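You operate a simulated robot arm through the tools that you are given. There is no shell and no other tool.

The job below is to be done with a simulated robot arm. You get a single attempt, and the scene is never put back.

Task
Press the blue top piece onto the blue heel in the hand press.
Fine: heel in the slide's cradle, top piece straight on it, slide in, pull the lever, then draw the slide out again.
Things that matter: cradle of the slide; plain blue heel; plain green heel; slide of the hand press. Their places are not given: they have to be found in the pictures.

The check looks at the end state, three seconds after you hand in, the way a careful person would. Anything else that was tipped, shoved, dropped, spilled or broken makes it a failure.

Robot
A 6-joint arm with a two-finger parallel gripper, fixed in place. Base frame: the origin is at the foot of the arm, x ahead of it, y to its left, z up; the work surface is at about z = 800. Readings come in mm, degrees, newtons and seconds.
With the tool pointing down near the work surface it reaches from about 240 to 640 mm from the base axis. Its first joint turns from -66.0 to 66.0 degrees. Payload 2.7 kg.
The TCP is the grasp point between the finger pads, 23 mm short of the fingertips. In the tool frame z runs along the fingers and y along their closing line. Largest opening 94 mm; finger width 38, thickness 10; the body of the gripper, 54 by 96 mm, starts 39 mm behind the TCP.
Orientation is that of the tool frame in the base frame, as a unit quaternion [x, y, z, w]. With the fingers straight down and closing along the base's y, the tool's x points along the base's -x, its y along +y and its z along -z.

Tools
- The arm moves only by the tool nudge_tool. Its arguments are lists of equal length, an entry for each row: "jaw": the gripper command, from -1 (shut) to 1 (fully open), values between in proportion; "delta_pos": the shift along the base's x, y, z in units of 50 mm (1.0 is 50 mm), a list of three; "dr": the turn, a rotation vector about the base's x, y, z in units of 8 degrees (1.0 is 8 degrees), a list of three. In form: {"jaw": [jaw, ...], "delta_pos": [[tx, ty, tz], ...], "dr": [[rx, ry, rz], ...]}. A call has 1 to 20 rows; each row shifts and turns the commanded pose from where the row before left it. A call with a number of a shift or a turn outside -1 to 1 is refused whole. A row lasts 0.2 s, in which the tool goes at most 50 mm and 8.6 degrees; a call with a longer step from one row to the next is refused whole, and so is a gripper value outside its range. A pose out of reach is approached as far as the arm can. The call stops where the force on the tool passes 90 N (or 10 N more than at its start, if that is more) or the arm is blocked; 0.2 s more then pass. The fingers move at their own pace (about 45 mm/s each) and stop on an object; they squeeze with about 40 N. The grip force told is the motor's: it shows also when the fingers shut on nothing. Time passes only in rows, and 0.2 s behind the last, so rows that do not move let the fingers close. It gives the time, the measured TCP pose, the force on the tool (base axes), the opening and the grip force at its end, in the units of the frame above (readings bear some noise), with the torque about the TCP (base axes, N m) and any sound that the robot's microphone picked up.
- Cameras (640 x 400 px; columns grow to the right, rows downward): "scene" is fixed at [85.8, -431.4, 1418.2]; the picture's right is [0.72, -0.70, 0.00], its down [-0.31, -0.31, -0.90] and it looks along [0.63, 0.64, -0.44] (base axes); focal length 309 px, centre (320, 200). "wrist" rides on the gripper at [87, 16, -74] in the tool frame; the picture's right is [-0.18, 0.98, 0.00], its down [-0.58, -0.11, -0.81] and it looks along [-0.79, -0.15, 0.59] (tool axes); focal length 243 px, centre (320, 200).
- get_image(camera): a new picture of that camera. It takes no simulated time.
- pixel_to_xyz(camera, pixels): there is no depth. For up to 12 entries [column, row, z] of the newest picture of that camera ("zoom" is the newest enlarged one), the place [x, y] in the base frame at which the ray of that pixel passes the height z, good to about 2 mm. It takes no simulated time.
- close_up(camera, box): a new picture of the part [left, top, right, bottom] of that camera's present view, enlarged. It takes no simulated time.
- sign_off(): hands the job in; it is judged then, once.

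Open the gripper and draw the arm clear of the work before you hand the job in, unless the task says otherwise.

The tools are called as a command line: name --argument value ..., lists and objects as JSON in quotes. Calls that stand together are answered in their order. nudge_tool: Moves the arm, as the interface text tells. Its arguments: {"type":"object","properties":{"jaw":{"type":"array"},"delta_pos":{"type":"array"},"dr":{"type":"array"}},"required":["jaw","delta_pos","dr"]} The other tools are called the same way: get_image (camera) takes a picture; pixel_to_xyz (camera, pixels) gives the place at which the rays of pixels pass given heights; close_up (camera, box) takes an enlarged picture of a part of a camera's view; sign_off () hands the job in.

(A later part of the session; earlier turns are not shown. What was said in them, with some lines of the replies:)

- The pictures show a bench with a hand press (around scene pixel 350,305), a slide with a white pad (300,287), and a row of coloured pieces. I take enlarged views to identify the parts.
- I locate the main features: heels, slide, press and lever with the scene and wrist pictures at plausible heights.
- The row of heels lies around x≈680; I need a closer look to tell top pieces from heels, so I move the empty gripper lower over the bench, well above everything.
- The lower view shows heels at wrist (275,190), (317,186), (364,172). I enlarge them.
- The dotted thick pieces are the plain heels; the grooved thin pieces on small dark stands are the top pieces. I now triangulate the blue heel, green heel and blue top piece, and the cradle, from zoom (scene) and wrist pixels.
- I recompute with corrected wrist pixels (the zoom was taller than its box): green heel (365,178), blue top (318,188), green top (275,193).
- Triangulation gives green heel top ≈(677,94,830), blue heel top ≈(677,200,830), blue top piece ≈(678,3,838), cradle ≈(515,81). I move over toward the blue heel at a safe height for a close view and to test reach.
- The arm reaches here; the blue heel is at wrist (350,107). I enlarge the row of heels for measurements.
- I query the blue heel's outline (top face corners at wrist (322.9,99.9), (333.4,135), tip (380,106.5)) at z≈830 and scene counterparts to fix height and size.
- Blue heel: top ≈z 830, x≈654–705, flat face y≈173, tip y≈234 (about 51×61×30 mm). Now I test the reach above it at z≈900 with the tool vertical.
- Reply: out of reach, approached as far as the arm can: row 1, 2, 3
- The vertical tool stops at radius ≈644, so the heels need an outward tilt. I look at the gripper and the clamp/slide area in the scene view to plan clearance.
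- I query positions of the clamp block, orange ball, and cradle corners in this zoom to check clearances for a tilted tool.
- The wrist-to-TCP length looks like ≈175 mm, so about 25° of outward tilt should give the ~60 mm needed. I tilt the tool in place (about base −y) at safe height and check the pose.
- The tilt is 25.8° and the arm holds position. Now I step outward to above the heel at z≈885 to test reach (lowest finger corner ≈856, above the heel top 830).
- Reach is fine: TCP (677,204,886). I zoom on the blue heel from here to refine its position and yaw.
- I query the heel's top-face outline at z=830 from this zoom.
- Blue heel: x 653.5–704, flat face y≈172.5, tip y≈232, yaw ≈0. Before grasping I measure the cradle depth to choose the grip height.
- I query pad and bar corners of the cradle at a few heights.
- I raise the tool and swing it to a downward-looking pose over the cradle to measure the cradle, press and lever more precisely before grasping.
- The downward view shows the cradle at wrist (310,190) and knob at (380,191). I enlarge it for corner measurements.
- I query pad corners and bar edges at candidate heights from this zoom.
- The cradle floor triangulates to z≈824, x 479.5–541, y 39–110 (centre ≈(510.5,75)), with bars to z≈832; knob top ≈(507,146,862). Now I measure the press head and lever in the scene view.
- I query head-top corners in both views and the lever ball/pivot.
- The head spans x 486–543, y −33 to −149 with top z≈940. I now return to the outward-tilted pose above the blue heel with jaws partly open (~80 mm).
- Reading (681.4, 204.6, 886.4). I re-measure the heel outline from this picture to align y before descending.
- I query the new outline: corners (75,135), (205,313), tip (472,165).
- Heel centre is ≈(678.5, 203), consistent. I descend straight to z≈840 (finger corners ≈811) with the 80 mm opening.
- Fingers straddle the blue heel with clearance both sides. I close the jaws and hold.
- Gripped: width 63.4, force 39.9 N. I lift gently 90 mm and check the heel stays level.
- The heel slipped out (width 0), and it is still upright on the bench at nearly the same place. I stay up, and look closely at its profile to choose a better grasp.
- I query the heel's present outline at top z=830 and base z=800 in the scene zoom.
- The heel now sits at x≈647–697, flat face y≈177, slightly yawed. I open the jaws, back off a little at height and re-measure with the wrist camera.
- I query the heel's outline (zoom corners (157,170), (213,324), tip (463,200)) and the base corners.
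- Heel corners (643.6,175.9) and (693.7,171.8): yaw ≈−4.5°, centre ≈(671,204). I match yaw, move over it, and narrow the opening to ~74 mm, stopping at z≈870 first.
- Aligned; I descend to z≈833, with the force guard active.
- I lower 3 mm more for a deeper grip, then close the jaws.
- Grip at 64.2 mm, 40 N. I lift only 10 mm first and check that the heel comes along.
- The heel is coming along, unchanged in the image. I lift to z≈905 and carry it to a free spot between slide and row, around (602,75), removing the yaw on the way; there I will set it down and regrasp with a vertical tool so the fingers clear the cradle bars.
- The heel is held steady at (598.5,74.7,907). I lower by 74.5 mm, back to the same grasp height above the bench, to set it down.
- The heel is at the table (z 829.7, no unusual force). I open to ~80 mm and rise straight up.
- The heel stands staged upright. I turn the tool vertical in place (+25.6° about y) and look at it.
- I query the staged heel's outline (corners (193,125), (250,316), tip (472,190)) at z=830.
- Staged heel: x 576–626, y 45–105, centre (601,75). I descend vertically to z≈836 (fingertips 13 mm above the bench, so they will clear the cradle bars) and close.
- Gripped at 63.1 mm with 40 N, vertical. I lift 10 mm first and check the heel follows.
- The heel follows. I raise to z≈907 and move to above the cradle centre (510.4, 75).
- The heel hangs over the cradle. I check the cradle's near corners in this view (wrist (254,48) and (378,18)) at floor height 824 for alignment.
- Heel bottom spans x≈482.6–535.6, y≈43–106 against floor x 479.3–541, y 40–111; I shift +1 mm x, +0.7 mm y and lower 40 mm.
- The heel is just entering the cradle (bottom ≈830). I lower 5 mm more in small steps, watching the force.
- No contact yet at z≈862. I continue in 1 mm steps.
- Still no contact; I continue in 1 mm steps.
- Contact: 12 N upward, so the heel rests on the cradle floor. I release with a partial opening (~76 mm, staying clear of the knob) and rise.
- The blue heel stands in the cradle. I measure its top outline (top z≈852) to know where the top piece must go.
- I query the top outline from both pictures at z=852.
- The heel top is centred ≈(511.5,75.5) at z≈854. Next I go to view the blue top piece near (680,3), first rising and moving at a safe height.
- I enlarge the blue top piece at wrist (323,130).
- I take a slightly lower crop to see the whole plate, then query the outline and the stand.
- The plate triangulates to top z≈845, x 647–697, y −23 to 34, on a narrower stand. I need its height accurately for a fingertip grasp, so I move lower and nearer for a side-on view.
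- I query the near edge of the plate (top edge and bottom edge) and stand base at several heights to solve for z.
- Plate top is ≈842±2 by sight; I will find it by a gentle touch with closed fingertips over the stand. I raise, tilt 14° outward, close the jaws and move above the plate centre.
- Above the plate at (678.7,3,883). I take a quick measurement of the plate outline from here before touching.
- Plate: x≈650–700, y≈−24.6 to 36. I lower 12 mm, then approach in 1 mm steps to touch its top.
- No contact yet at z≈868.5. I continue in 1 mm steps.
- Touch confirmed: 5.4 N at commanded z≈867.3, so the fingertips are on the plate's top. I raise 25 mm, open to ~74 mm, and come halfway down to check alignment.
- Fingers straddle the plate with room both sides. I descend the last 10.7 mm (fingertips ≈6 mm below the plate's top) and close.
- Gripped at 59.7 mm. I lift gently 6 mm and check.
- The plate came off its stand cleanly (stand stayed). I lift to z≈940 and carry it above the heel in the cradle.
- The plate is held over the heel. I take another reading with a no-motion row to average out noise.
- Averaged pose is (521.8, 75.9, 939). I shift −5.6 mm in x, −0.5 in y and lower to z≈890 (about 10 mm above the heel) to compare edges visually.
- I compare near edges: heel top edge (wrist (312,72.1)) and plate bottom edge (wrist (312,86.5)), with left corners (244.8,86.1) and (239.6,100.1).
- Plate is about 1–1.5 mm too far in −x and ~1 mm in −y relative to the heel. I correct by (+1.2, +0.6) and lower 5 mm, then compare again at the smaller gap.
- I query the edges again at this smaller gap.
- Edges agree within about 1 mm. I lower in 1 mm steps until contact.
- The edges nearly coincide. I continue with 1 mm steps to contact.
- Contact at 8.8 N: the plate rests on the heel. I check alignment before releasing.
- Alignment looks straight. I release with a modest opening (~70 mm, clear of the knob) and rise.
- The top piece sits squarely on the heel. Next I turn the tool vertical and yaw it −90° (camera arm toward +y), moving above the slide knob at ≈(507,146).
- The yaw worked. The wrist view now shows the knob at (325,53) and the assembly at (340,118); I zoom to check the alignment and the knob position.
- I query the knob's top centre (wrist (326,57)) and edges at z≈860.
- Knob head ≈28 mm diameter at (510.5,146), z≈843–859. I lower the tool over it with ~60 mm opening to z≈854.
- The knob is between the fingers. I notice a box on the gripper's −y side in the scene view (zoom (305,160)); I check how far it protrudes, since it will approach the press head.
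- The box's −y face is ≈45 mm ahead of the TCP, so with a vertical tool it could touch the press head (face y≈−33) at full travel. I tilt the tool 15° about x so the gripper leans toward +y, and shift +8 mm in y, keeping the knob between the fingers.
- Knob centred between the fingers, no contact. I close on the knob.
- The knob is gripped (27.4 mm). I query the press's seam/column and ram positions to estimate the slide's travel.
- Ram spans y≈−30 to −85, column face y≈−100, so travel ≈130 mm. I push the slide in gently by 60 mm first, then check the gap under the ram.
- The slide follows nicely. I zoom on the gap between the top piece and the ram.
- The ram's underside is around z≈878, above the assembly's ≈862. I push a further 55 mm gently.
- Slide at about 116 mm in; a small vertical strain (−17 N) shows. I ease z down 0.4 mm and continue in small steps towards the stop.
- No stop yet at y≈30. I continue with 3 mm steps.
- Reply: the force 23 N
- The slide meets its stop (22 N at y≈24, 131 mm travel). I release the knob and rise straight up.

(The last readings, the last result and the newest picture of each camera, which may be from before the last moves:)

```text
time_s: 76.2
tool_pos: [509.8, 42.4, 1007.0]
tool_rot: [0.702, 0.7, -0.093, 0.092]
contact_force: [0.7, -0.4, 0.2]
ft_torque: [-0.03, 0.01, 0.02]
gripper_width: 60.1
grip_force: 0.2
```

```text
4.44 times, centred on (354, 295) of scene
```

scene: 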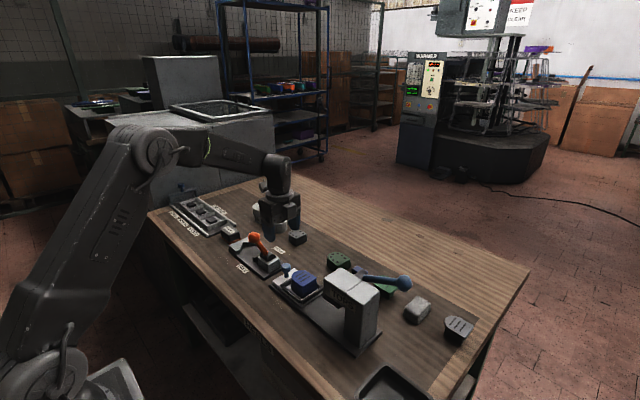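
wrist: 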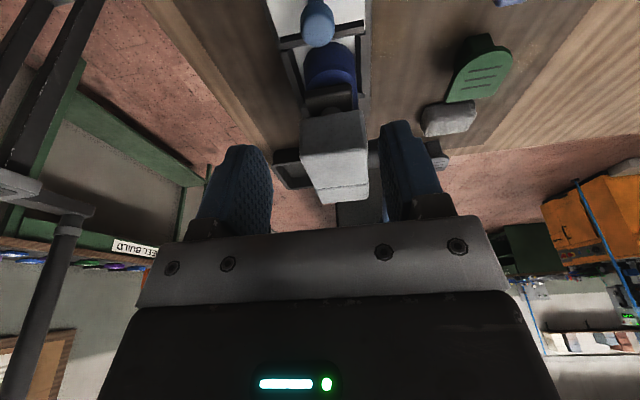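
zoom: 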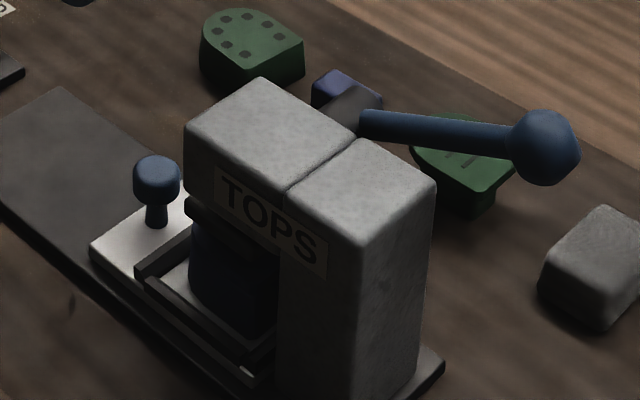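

The slide is in with the assembly under the ram. Now I need the lever geometry: I straighten the tool and move so the wrist camera (looking −y) sees the lever between the fingers.

nudge_tool --jaw '[0.9, 0.9, 0.9, 0.9]' --delta_pos '[[0, 0, 0.7], [0.5, 0, 0.4], [0.6, 0, 0], [0, 0, 0]]' --dr '[[0.94, 0, 0], [0.94, 0, 0], [0, 0, 0], [0, 0, 0]]'

get_image --camera "wrist"

close_up --camera "scene" --box '[340, 250, 436, 320]'

```text
time_s: 77.2
tool_pos: [565.3, 42.8, 1062.3]
tool_rot: [0.707, 0.707, 0.001, -0.001]
contact_force: [0.4, 0.5, -0.8]
ft_torque: [-0.01, -0.01, -0.03]
gripper_width: 89.7
grip_force: 0.1
```

```text
taken
```

wrist: 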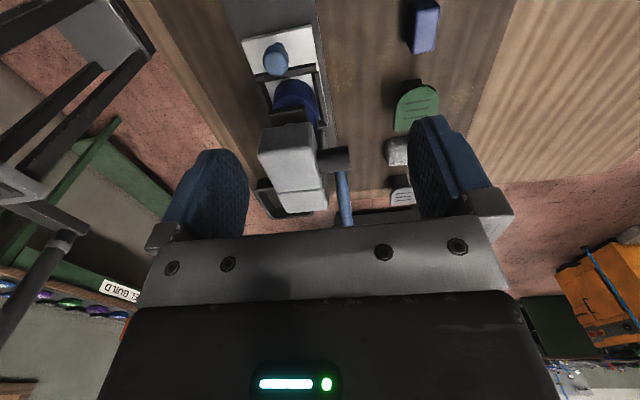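

```text
5.71 times, centred on (388, 285) of scene
```

zoom: 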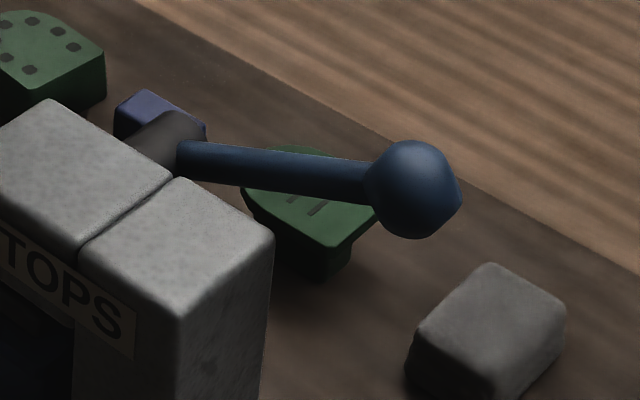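

The wrist view shows hub (333,158) and rod (343,190). I query points along the rod at plausible heights, and the scene ones.

pixel_to_xyz --camera "wrist" --pixels '[[348, 158, 925], [320, 160, 925], [342, 180, 930], [342, 180, 940], [345, 220, 950], [345, 220, 960], [345, 220, 970], [322, 207, 940], [310, 123, 940]]'

pixel_to_xyz --camera "zoom" --pixels '[[185, 160, 925], [185, 160, 935], [370, 183, 960], [370, 183, 970], [413, 188, 970], [413, 188, 980], [413, 188, 990], [165, 128, 940], [205, 130, 925], [460, 200, 980], [365, 180, 980]]'

```text
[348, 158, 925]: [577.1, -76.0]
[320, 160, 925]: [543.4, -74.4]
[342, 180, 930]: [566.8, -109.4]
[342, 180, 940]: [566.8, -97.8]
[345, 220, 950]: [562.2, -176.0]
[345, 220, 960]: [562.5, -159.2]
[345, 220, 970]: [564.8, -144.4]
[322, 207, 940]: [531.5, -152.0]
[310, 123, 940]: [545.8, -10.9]
```

```text
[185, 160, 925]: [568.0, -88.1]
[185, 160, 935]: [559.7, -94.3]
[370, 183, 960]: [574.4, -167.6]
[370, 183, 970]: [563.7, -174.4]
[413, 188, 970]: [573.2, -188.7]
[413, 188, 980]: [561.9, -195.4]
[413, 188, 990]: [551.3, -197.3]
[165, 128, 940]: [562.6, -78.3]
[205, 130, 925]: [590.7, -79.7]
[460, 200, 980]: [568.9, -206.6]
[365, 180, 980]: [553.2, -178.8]
```

The rod lies at x≈565; ball ≈(565,−193,977), hub ≈(y −85, z 925), arm ≈120 mm, 26° above horizontal. I move over to above the ball at z≈1075 and lean the gripper 25° toward −y so the camera arm stays clear of the hub.

nudge_tool --jaw '[0.4, 0.4, 0.4, 0.4, 0.4, 0.4, 0.4, 0.4, 0.4, 0.4, 0.4]' --delta_pos '[[0, -0.7, 0.2], [0, -0.8, 0.1], [0, -0.8, 0], [0, -0.8, 0], [0, -0.8, 0], [0, -0.8, 0], [0, 0, 0], [0, 0, 0], [0, 0, 0], [0, 0, 0], [0, 0, 0]]' --dr '[[0, 0, 0], [0, 0, 0], [0, 0, 0], [0, 0, 0], [0, 0, 0], [0, 0, 0], [0.78, 0, 0], [0.78, 0, 0], [0.78, 0, 0], [0.78, 0, 0], [0, 0, 0]]'

get_image --camera "wrist"

get_image --camera "scene"

```text
time_s: 79.6
tool_pos: [554.8, -189.6, 1074.9]
tool_rot: [0.691, 0.69, 0.154, -0.153]
contact_force: [-0.1, 0.1, 0.8]
ft_torque: [-0.01, 0.01, 0.01]
gripper_width: 65.8
grip_force: 0.0
out of reach, approached as far as the arm can: row 10
```

```text
taken
```

wrist: 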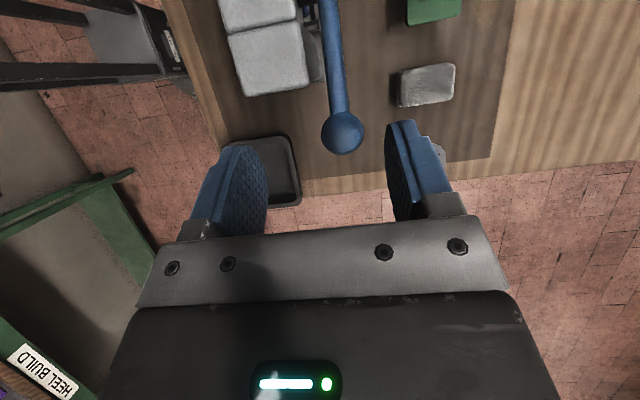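

```text
taken
```

scene: 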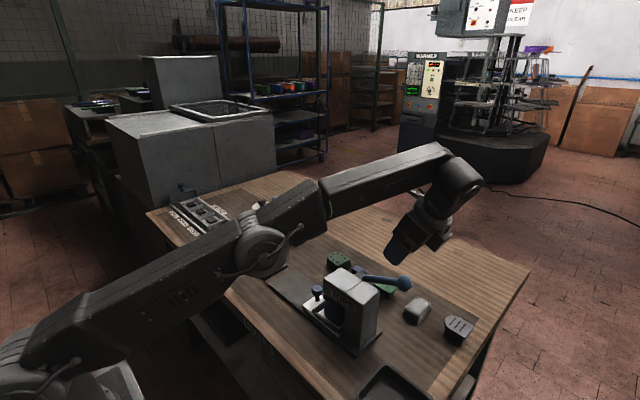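

I am above the ball; it appears at wrist (342,133). The reach limit clipped x slightly. I query the ball's position at z≈977.

pixel_to_xyz --camera "wrist" --pixels '[[342, 133, 977], [342, 133, 970], [342, 133, 985], [334, 50, 940], [322, 133, 977], [362, 133, 977]]'

pixel_to_xyz --camera "scene" --pixels '[[404.5, 283.3, 970], [404.5, 283.3, 977], [404.5, 283.3, 985]]'

```text
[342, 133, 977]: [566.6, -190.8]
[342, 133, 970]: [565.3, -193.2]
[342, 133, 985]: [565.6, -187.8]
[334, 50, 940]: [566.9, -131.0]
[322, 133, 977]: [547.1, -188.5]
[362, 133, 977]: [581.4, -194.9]
```

```text
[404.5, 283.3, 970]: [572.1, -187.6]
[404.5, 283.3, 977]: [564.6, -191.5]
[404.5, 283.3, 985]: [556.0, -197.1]
```

Ball centre ≈(565.5,−191.5,976.5), ≈34 mm diameter. I descend so the fingers straddle it.

nudge_tool --jaw '[0.4, 0.4, 0.4, 0.4, 0.4, 0.4]' --delta_pos '[[0.04, 0, -0.6], [0.08, -0.02, -0.6], [0.094, -0.02, -0.4], [0, 0, -0.2], [0, 0, -0.17], [0, 0, 0]]' --dr '[[0, 0, 0], [0, 0, 0], [0, 0, 0], [0, 0, 0], [0, 0, 0], [0, 0, 0]]'

get_image --camera "wrist"

close_up --camera "scene" --box '[340, 220, 468, 320]'

```text
time_s: 81.0
tool_pos: [566.6, -191.7, 976.2]
tool_rot: [0.69, 0.69, 0.153, -0.153]
contact_force: [-0.4, 0.0, -0.2]
ft_torque: [-0.02, 0.02, 0.0]
gripper_width: 65.8
grip_force: 0.0
```

```text
taken
```

wrist: 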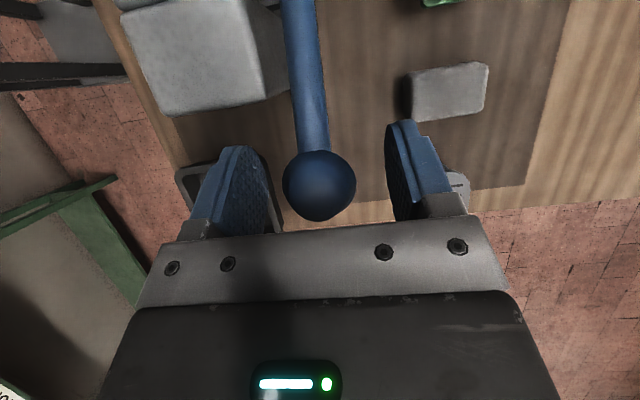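

```text
4.00 times, centred on (404, 270) of scene
```

zoom: 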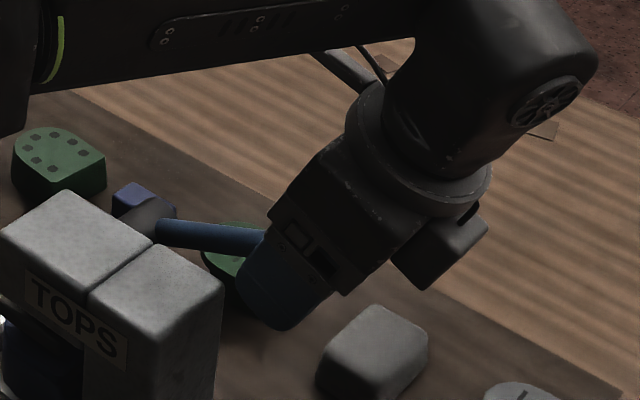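

The ball is between the fingers at wrist (320,185). I close on it.

nudge_tool --jaw '[-1, -1, -1, -1, -1]' --delta_pos '[[0, 0, 0], [0, 0, 0], [0, 0, 0], [0, 0, 0], [0, 0, 0]]' --dr '[[0, 0, 0], [0, 0, 0], [0, 0, 0], [0, 0, 0], [0, 0, 0]]'

get_image --camera "wrist"

```text
time_s: 82.2
tool_pos: [565.5, -191.7, 974.8]
tool_rot: [0.691, 0.689, 0.153, -0.155]
contact_force: [-15.7, 2.8, -0.3]
ft_torque: [0.04, 0.05, -0.01]
gripper_width: 32.8
grip_force: 44.4
```

```text
taken
```

wrist: 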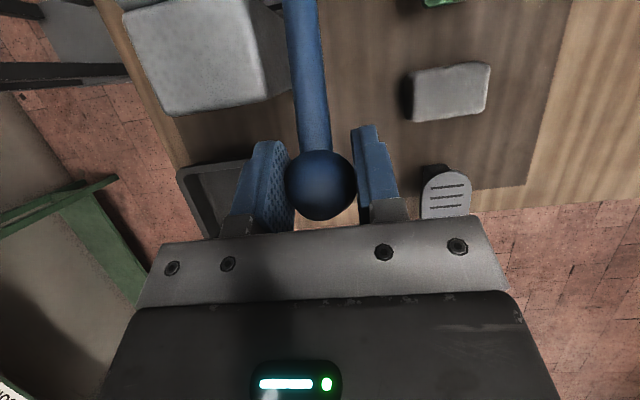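

Ball gripped (32.8 mm). I ease x by −0.6 mm and pull down the first few degrees along the arc to test which way the lever moves.

nudge_tool --jaw '[-1, -1, -1, -1]' --delta_pos '[[-0.012, 0, 0], [0, -0.05, -0.1], [0, -0.044, -0.12], [0, 0, 0]]' --dr '[[0, 0, 0], [0, 0, 0], [0, 0, 0], [0, 0, 0]]'

get_image --camera "wrist"

close_up --camera "scene" --box '[300, 250, 428, 340]'

```text
time_s: 83.2
tool_pos: [565.0, -196.3, 965.0]
tool_rot: [0.69, 0.691, 0.154, -0.153]
contact_force: [-8.8, 8.3, 9.3]
ft_torque: [1.26, -0.02, -0.03]
gripper_width: 33.1
grip_force: 45.0
```

```text
taken
```

wrist: 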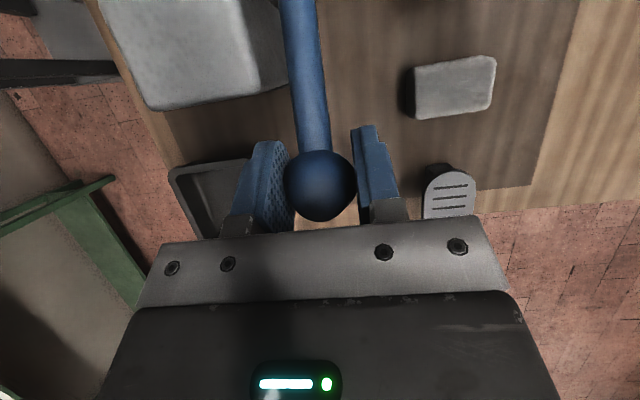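

```text
4.44 times, centred on (364, 295) of scene
```

zoom: 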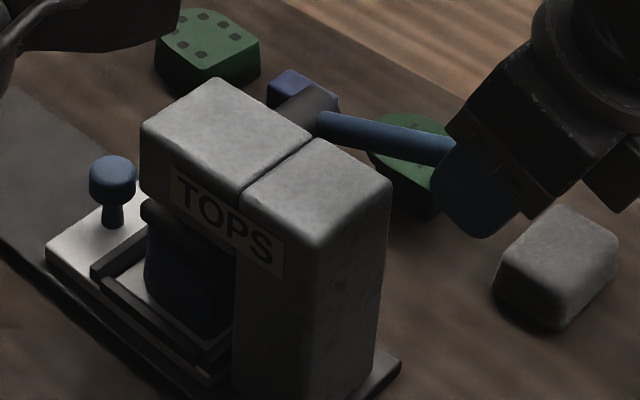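

The lever follows downward with small force. I continue along the arc to horizontal.

nudge_tool --jaw '[-1, -1, -1, -1, -1]' --delta_pos '[[0, -0.062, -0.198], [0, -0.044, -0.202], [0, -0.028, -0.204], [0, -0.008, -0.206], [0, 0, 0]]' --dr '[[0, 0, 0], [0, 0, 0], [0, 0, 0], [0, 0, 0], [0, 0, 0]]'

get_image --camera "wrist"

close_up --camera "scene" --box '[300, 250, 428, 340]'

```text
time_s: 84.4
tool_pos: [564.2, -204.4, 926.3]
tool_rot: [0.69, 0.691, 0.154, -0.15]
contact_force: [-10.0, -5.4, 26.1]
ft_torque: [0.71, 0.01, 0.04]
gripper_width: 32.9
grip_force: 45.0
```

```text
taken
```

wrist: 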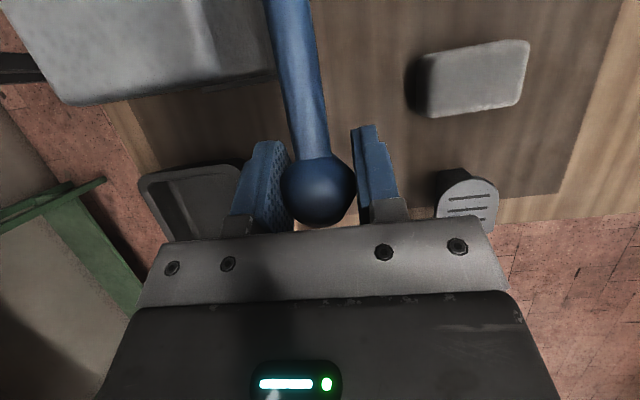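

```text
4.44 times, centred on (364, 295) of scene
```

zoom: 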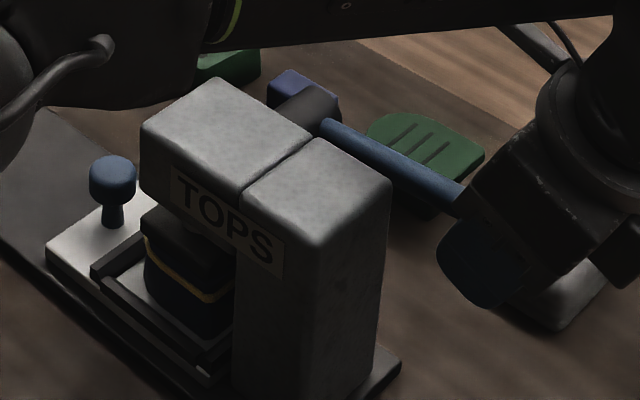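

A yellow line has appeared around the joint between heel and top piece, and the ram is down. I zoom in before pulling further.

close_up --camera "scene" --box '[316, 285, 364, 325]'

```text
10.00 times, centred on (340, 305) of scene
```

zoom: 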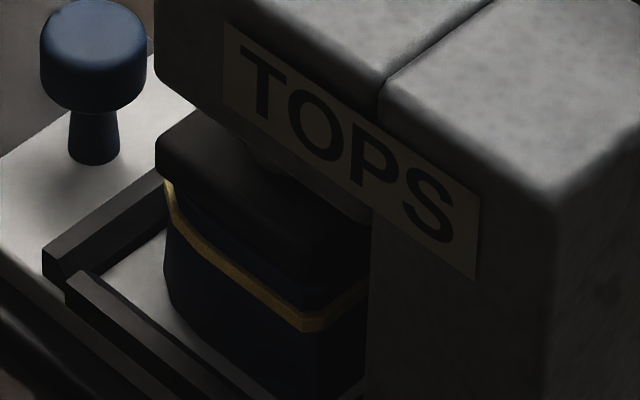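

The ram presses on the top piece and the joint shows. I pull a few millimetres further to be sure it is fully pressed, watching force.

nudge_tool --jaw '[-1, -1, -1, -1]' --delta_pos '[[0, 0.002, -0.04], [0, 0.004, -0.04], [0, 0, 0], [0, 0, 0]]' --dr '[[0, 0, 0], [0, 0, 0], [0, 0, 0], [0, 0, 0]]'

close_up --camera "scene" --box '[316, 270, 396, 325]'

```text
time_s: 85.4
tool_pos: [566.0, -204.5, 923.5]
tool_rot: [0.691, 0.69, 0.154, -0.15]
contact_force: [-8.2, -10.5, 29.5]
ft_torque: [-0.1, -0.01, 0.01]
gripper_width: 32.8
grip_force: 44.2
```

```text
7.27 times, centred on (356, 298) of scene
```

zoom: 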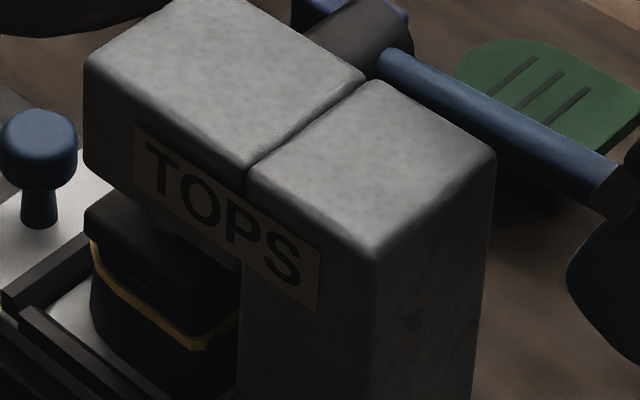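

The force is 29.5 N. I check whether the ball still moves with the fingers, and pull slightly more.

nudge_tool --jaw '[-1, -1, -1, -1]' --delta_pos '[[0, 0.006, -0.05], [0, 0.008, -0.05], [0, 0, 0], [0, 0, 0]]' --dr '[[0, 0, 0], [0, 0, 0], [0, 0, 0], [0, 0, 0]]'

get_image --camera "wrist"

close_up --camera "scene" --box '[316, 270, 396, 325]'

```text
time_s: 86.4
tool_pos: [565.2, -202.6, 920.8]
tool_rot: [0.69, 0.691, 0.154, -0.15]
contact_force: [-18.1, -6.8, 34.7]
ft_torque: [-0.09, -0.09, 0.0]
gripper_width: 33.5
grip_force: 45.5
```

```text
taken
```

wrist: 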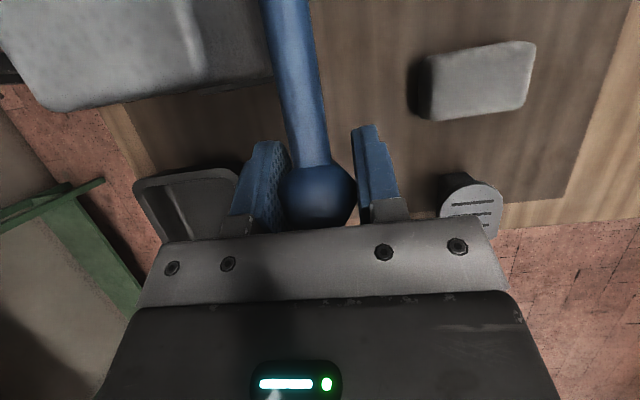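

```text
7.27 times, centred on (356, 298) of scene
```

zoom: 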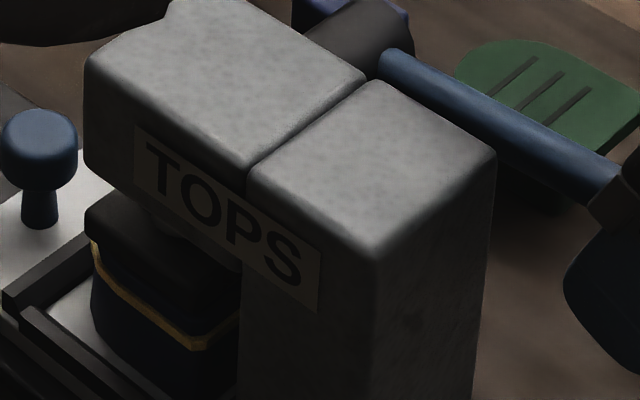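

The lever is at its stop (the ball begins to slip in the pads) and the joint is pressed. I now raise the lever back along the same arc.

nudge_tool --jaw '[-1, -1, -1, -1, -1, -1, -1, -1]' --delta_pos '[[0, -0.01, 0.08], [0, 0.0, 0.08], [0, 0.01, 0.2], [0, 0.028, 0.204], [0, 0.044, 0.202], [0, 0.062, 0.198], [0, 0.08, 0.16], [0, 0, 0]]' --dr '[[0, 0, 0], [0, 0, 0], [0, 0, 0], [0, 0, 0], [0, 0, 0], [0, 0, 0], [0, 0, 0], [0, 0, 0]]'

get_image --camera "wrist"

close_up --camera "scene" --box '[300, 250, 428, 340]'

```text
time_s: 88.2
tool_pos: [564.9, -191.1, 968.5]
tool_rot: [0.69, 0.69, 0.152, -0.156]
contact_force: [-10.8, 4.1, -20.8]
ft_torque: [-0.69, -0.11, 0.11]
gripper_width: 32.8
grip_force: 45.0
```

```text
taken
```

wrist: 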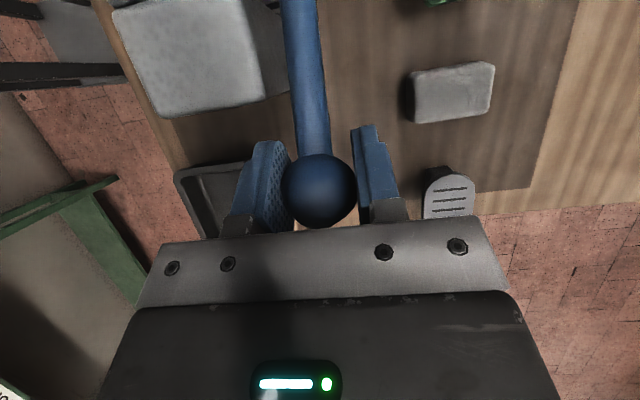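

```text
4.44 times, centred on (364, 295) of scene
```

zoom: 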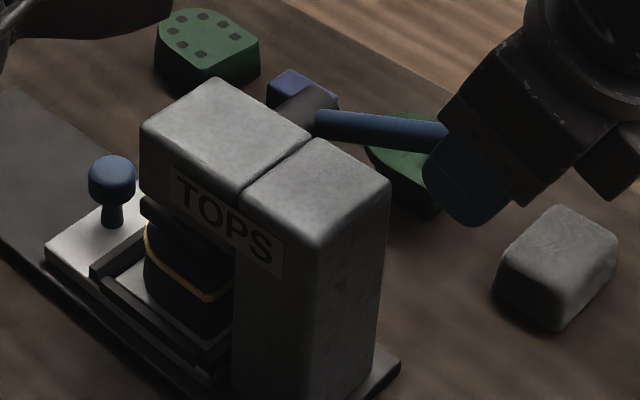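

The ram is up and the joint line remains. The lever is nearly at its rest angle; I raise a little more to bring it fully home.

nudge_tool --jaw '[-1, -1, -1, -1]' --delta_pos '[[0, 0.02, 0.05], [0, 0.02, 0.05], [0, 0, 0], [0, 0, 0]]' --dr '[[0, 0, 0], [0, 0, 0], [0, 0, 0], [0, 0, 0]]'

close_up --camera "scene" --box '[290, 250, 418, 340]'

get_image --camera "wrist"

```text
time_s: 89.2
tool_pos: [564.2, -190.4, 970.5]
tool_rot: [0.691, 0.689, 0.151, -0.157]
contact_force: [-1.0, -9.6, -30.8]
ft_torque: [0.07, -0.02, 0.01]
gripper_width: 33.0
grip_force: 44.8
```

```text
4.44 times, centred on (354, 295) of scene
```

zoom: 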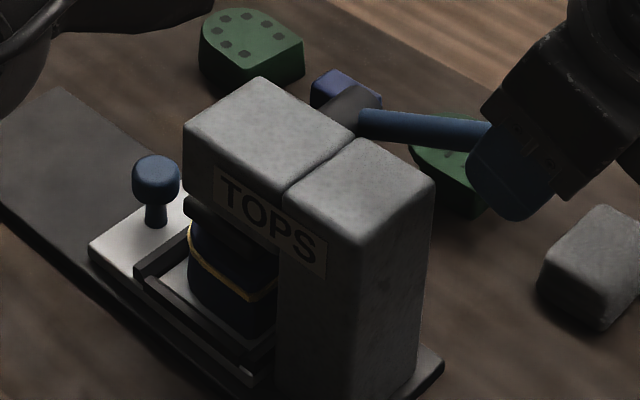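

```text
taken
```

wrist: 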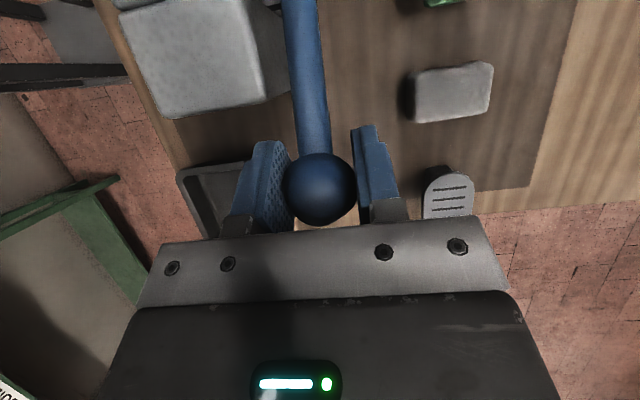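

The lever is against its upper stop (−31 N). I open the jaws and retreat upward.

nudge_tool --jaw '[-1, 0.4, 0.4, 0.4, 0.4, 0.4, 0.4, 0.4, 0.4]' --delta_pos '[[0, -0.01, -0.04], [0, 0, 0], [0, 0, 0], [0, 0, 0], [0, -0.05, 0.3], [0, -0.1, 0.5], [0, 0.1, 0.6], [0, 0.2, 0.5], [0, 0, 0]]' --dr '[[0, 0, 0], [0, 0, 0], [0, 0, 0], [0, 0, 0], [0, 0, 0], [0, 0, 0], [-0.4, 0, 0], [-0.4, 0, 0], [0, 0, 0]]'

get_image --camera "scene"

close_up --camera "scene" --box '[290, 250, 418, 340]'

```text
time_s: 91.2
tool_pos: [565.9, -183.7, 1069.5]
tool_rot: [0.698, 0.697, 0.114, -0.115]
contact_force: [0.4, 0.5, 0.6]
ft_torque: [0.01, 0.0, -0.01]
gripper_width: 65.8
grip_force: 0.0
```

```text
taken
```

scene: 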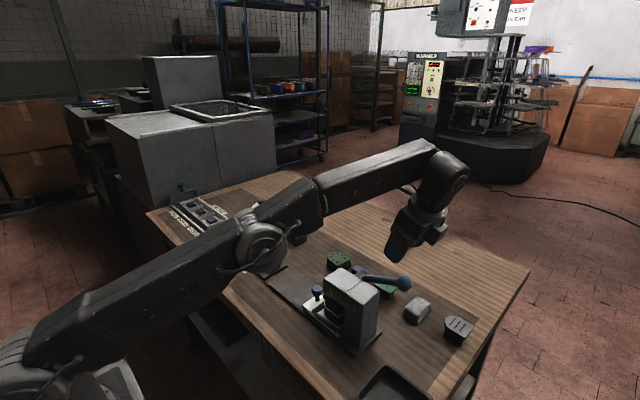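

```text
4.44 times, centred on (354, 295) of scene
```

zoom: 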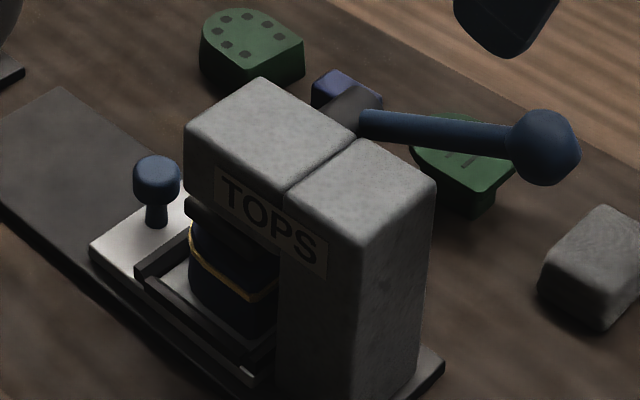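

The lever is back at rest. I return to above the slide knob, re-leaning the tool to +y (−33.6° about x).

nudge_tool --jaw '[0.28, 0.28, 0.28, 0.28, 0.28, 0.28, 0.28, 0.28, 0.28]' --delta_pos '[[-0.18, 0.75, 0], [-0.18, 0.75, 0], [-0.18, 0.75, 0], [-0.18, 0.75, 0], [-0.18, 0.75, 0], [-0.18, 0.75, 0], [-0.04, 0.03, -0.6], [0, 0, -0.6], [0, 0, 0]]' --dr '[[-0.84, 0, 0], [-0.84, 0, 0], [-0.84, 0, 0], [-0.84, 0, 0], [-0.84, 0, 0], [0, 0, 0], [0, 0, 0], [0, 0, 0], [0, 0, 0]]'

get_image --camera "wrist"

close_up --camera "scene" --box '[270, 220, 398, 320]'

```text
time_s: 93.2
tool_pos: [509.3, 44.0, 1009.9]
tool_rot: [0.701, 0.701, -0.092, 0.092]
contact_force: [-0.4, -0.1, 0.2]
ft_torque: [0.01, 0.05, 0.0]
gripper_width: 60.1
grip_force: 0.0
```

```text
taken
```

wrist: 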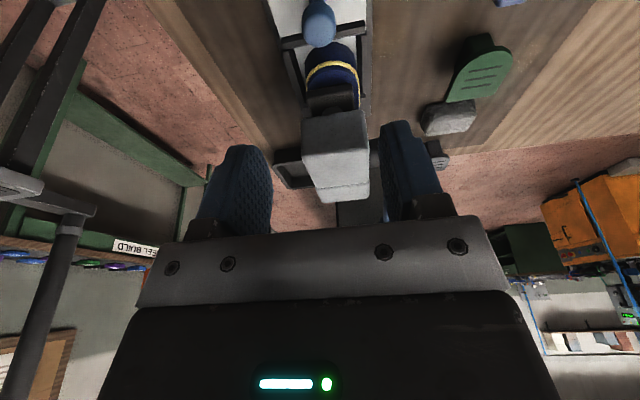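

```text
4.00 times, centred on (334, 270) of scene
```

zoom: 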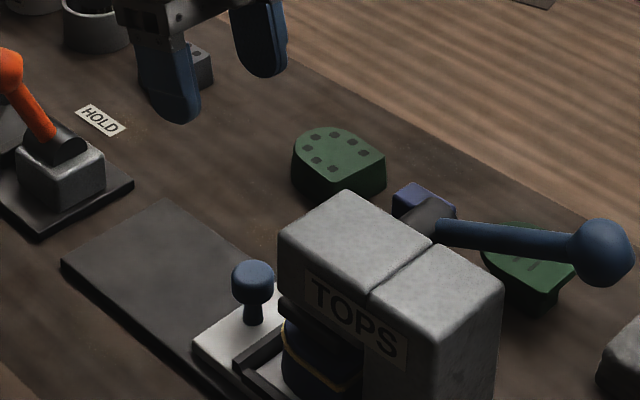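

Aligned above the knob. I descend along the same path to grip it again.

nudge_tool --jaw '[0.28, 0.28, 0.28, 0.28, 0.28, 0.28]' --delta_pos '[[0, -0.2, -0.7], [0, -0.19, -0.8], [0, 0, -0.8], [0, 0, -0.5], [0, 0, -0.24], [0, 0, 0]]' --dr '[[0, 0, 0], [0, 0, 0], [0, 0, 0], [0, 0, 0], [0, 0, 0], [0, 0, 0]]'

get_image --camera "wrist"

close_up --camera "scene" --box '[270, 230, 398, 330]'

```text
time_s: 94.6
tool_pos: [508.9, 23.0, 856.7]
tool_rot: [0.701, 0.701, -0.092, 0.092]
contact_force: [0.3, 0.1, 0.2]
ft_torque: [0.01, 0.02, -0.01]
gripper_width: 59.9
grip_force: 0.1
```

```text
taken
```

wrist: 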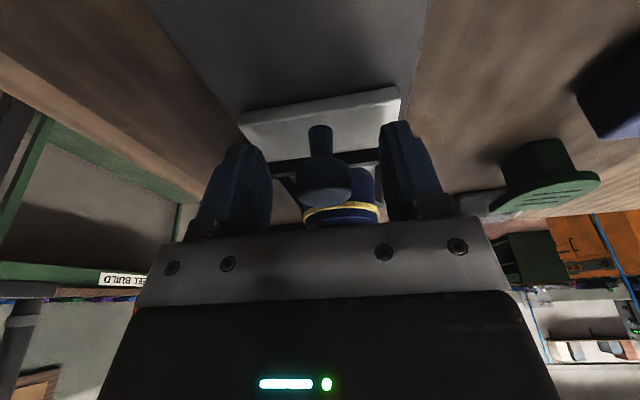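

```text
4.00 times, centred on (334, 280) of scene
```

zoom: 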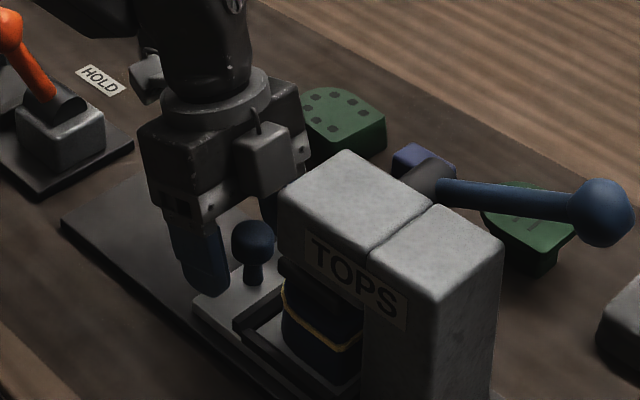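

Knob between the fingers again. I close on it first.

nudge_tool --jaw '[-1, -1, -1, -1, -1]' --delta_pos '[[0, 0, 0], [0, 0, 0], [0, 0, 0], [0, 0, 0], [0, 0, 0]]' --dr '[[0, 0, 0], [0, 0, 0], [0, 0, 0], [0, 0, 0], [0, 0, 0]]'

```text
time_s: 95.8
tool_pos: [510.1, 23.6, 856.8]
tool_rot: [0.701, 0.701, -0.091, 0.093]
contact_force: [8.3, 0.4, -4.5]
ft_torque: [0.14, -0.07, 0.08]
gripper_width: 27.4
grip_force: 44.5
```

The knob is gripped (27.4 mm). I draw the slide out by 131 mm with a gentle ramp.

nudge_tool --jaw '[-1, -1, -1, -1, -1, -1, -1, -1, -1, -1, -1, -1, -1, -1, -1, -1, -1, -1]' --delta_pos '[[0, 0.04, 0], [0, 0.08, 0], [0, 0.14, 0], [0, 0.18, 0], [0, 0.2, 0], [0, 0.2, 0], [0, 0.2, 0], [0, 0.2, 0], [0, 0.2, 0], [0, 0.2, 0], [0, 0.2, 0], [0, 0.2, 0], [0, 0.18, 0], [0, 0.14, 0], [0, 0.12, 0], [0, 0.08, 0], [0, 0.05, 0], [0, 0, 0]]' --dr '[[0, 0, 0], [0, 0, 0], [0, 0, 0], [0, 0, 0], [0, 0, 0], [0, 0, 0], [0, 0, 0], [0, 0, 0], [0, 0, 0], [0, 0, 0], [0, 0, 0], [0, 0, 0], [0, 0, 0], [0, 0, 0], [0, 0, 0], [0, 0, 0], [0, 0, 0], [0, 0, 0]]'

get_image --camera "wrist"

close_up --camera "scene" --box '[240, 215, 368, 305]'

```text
time_s: 99.6
tool_pos: [509.6, 152.4, 856.7]
tool_rot: [0.702, 0.7, -0.092, 0.092]
contact_force: [22.1, -15.0, -10.0]
ft_torque: [0.9, -0.17, 0.05]
gripper_width: 27.3
grip_force: 45.6
```

```text
taken
```

wrist: 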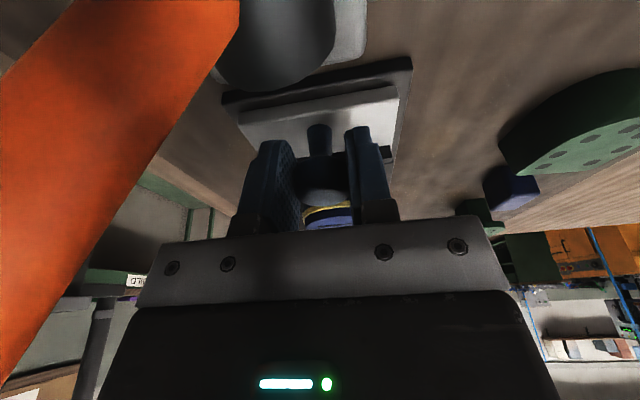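

```text
4.44 times, centred on (304, 260) of scene
```

zoom: 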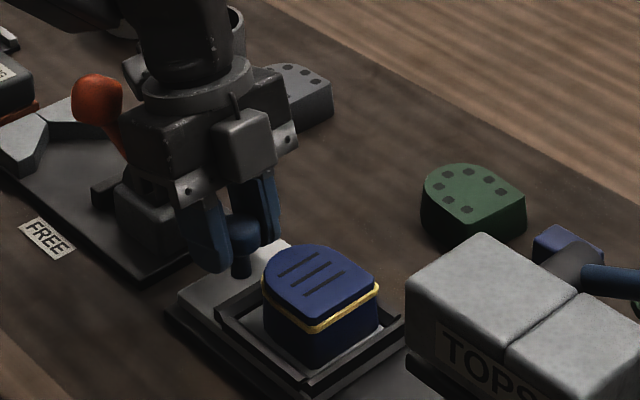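

The slide is out and the blue assembly shows the bonded joint. I relieve the small strain, release the knob and rise away.

nudge_tool --jaw '[-1, -1, 0.28, 0.28, 0.28, 0.28, 0.28, 0.28, 0.28, 0.28]' --delta_pos '[[0.012, -0.006, 0.004], [0, 0, 0], [0, 0, 0], [0, 0, 0], [0, 0, 0], [0, 0, 0.2], [0, 0, 0.5], [0, 0, 0.8], [0, 0, 0.8], [0, 0, 0]]' --dr '[[0, 0, 0], [0, 0, 0], [0, 0, 0], [0, 0, 0], [0, 0, 0], [0, 0, 0], [0, 0, 0], [0, 0, 0], [0, 0, 0], [0, 0, 0]]'

close_up --camera "scene" --box '[256, 240, 352, 310]'

get_image --camera "wrist"

```text
time_s: 101.8
tool_pos: [510.1, 151.8, 975.2]
tool_rot: [0.701, 0.701, -0.092, 0.092]
contact_force: [-0.8, -0.1, 1.2]
ft_torque: [0.0, 0.0, 0.02]
gripper_width: 60.4
grip_force: 0.1
```

```text
5.71 times, centred on (304, 275) of scene
```

zoom: 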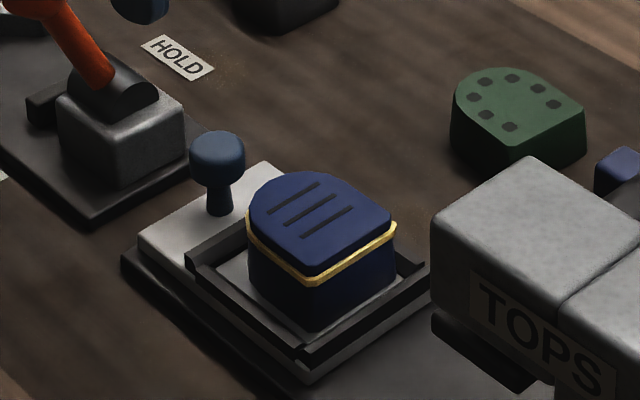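

```text
taken
```

wrist: 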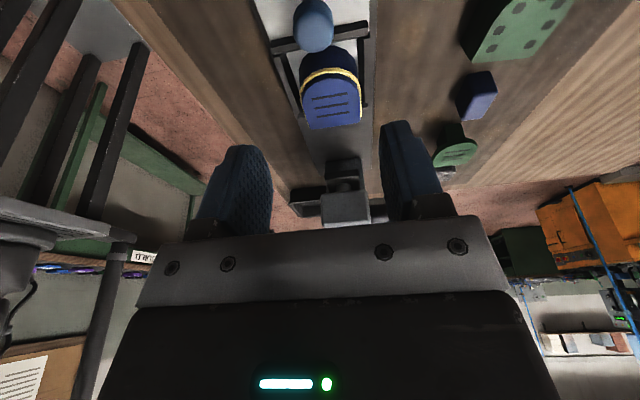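

The slide is fully out, matching its original position. I zoom in to check the joint and surroundings.

close_up --camera "scene" --box '[280, 260, 328, 300]'

close_up --camera "wrist" --box '[270, 0, 398, 140]'

get_image --camera "scene"

```text
10.00 times, centred on (304, 280) of scene
```

zoom: 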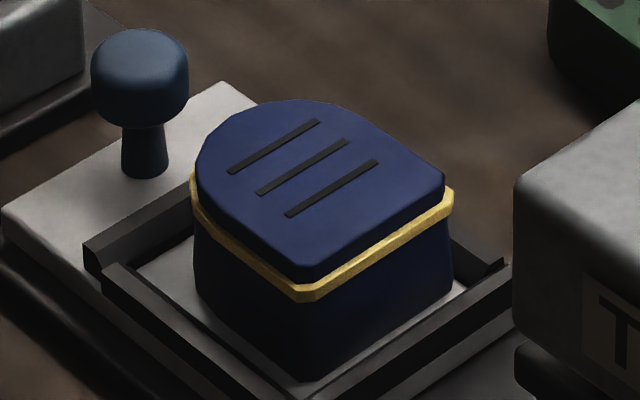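

```text
2.86 times, centred on (334, 70) of wrist
```

zoom: 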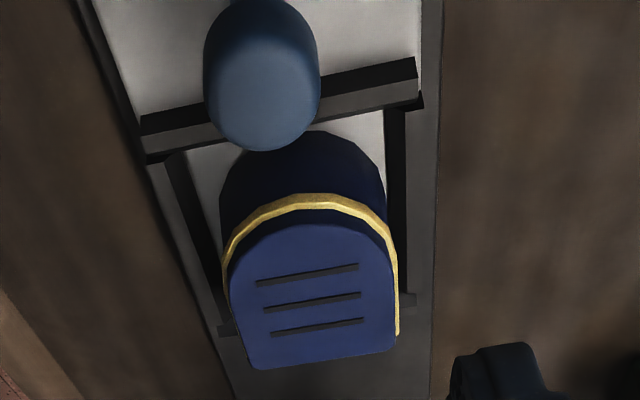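

```text
taken
```

scene: 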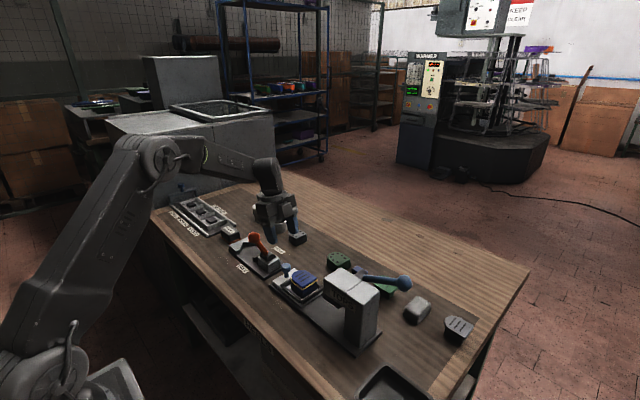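

The brass band around the joint shows the top piece bonded squarely. I draw the arm up and clear with the gripper open, then check the whole scene.

nudge_tool --jaw '[0.6, 1, 1, 1, 1, 1, 1, 1]' --delta_pos '[[0, 0, 0.8], [-0.3, 0, 0.8], [-0.36, 0, 0.8], [-0.36, 0, 0.8], [-0.36, 0, 0.8], [-0.36, 0, 0.8], [-0.36, 0, 0.5], [0, 0, 0]]' --dr '[[0, 0, 0], [0.47, 0, 0], [0.47, 0, 0], [0.47, 0, 0], [0.47, 0, 0], [0, 0, 0], [0, 0, 0], [0, 0, 0]]'

get_image --camera "scene"

close_up --camera "scene" --box '[220, 180, 420, 305]'

close_up --camera "scene" --box '[300, 250, 500, 375]'

```text
time_s: 103.6
tool_pos: [405.2, 156.6, 1239.4]
tool_rot: [0.707, 0.707, 0.001, -0.001]
contact_force: [0.7, -0.4, 0.0]
ft_torque: [-0.01, 0.02, 0.02]
gripper_width: 94.0
grip_force: 0.1
```

```text
taken
```

scene: 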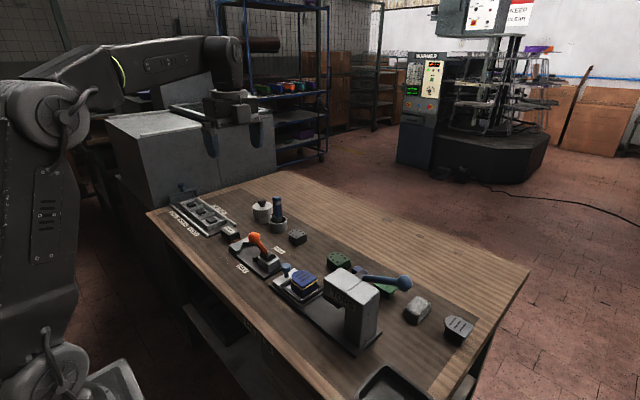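

```text
3.20 times, centred on (320, 242) of scene
```

zoom: 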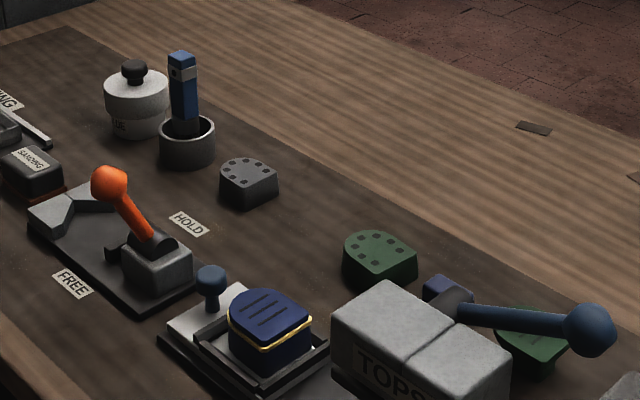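

```text
3.20 times, centred on (400, 312) of scene
```

zoom: 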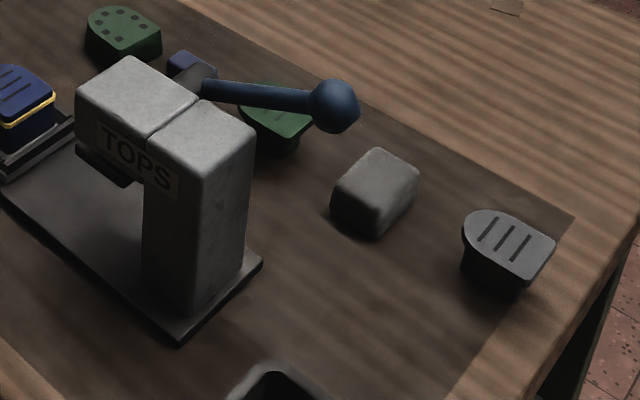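

Everything else sits where it was at the start: grey and green heels, the other top pieces, clamp, brush, glue, and the lever at rest. The pressed blue assembly is on the drawn-out slide, and the arm is clear with the gripper open, so I hand the job in.

sign_off

```text
The job is handed in.
```

The blue top piece is pressed onto the blue heel. I handed the job in, but no verdict has come back.

- **Joint:** after the press a brass-coloured band showed around the joint between heel and top piece. The top piece looks square on the heel in both camera views.
- **Slide and lever:** the slide went in to its stop and I pulled the lever down until it would go no further. I then raised the lever to its rest position and drew the slide back out to where it started.
- **One slip:** the first time I gripped the blue heel it slid out of the fingers. It stayed upright and shifted about 8 mm on the bench. I re-gripped it lower down, and nothing else was touched.
- **Other items:** in the final pictures the green and grey heels, the other top pieces, clamp, brush and glue look where they were at the start. The small stand the blue top piece sat on is still in its place.

The arm is drawn clear with the gripper open.
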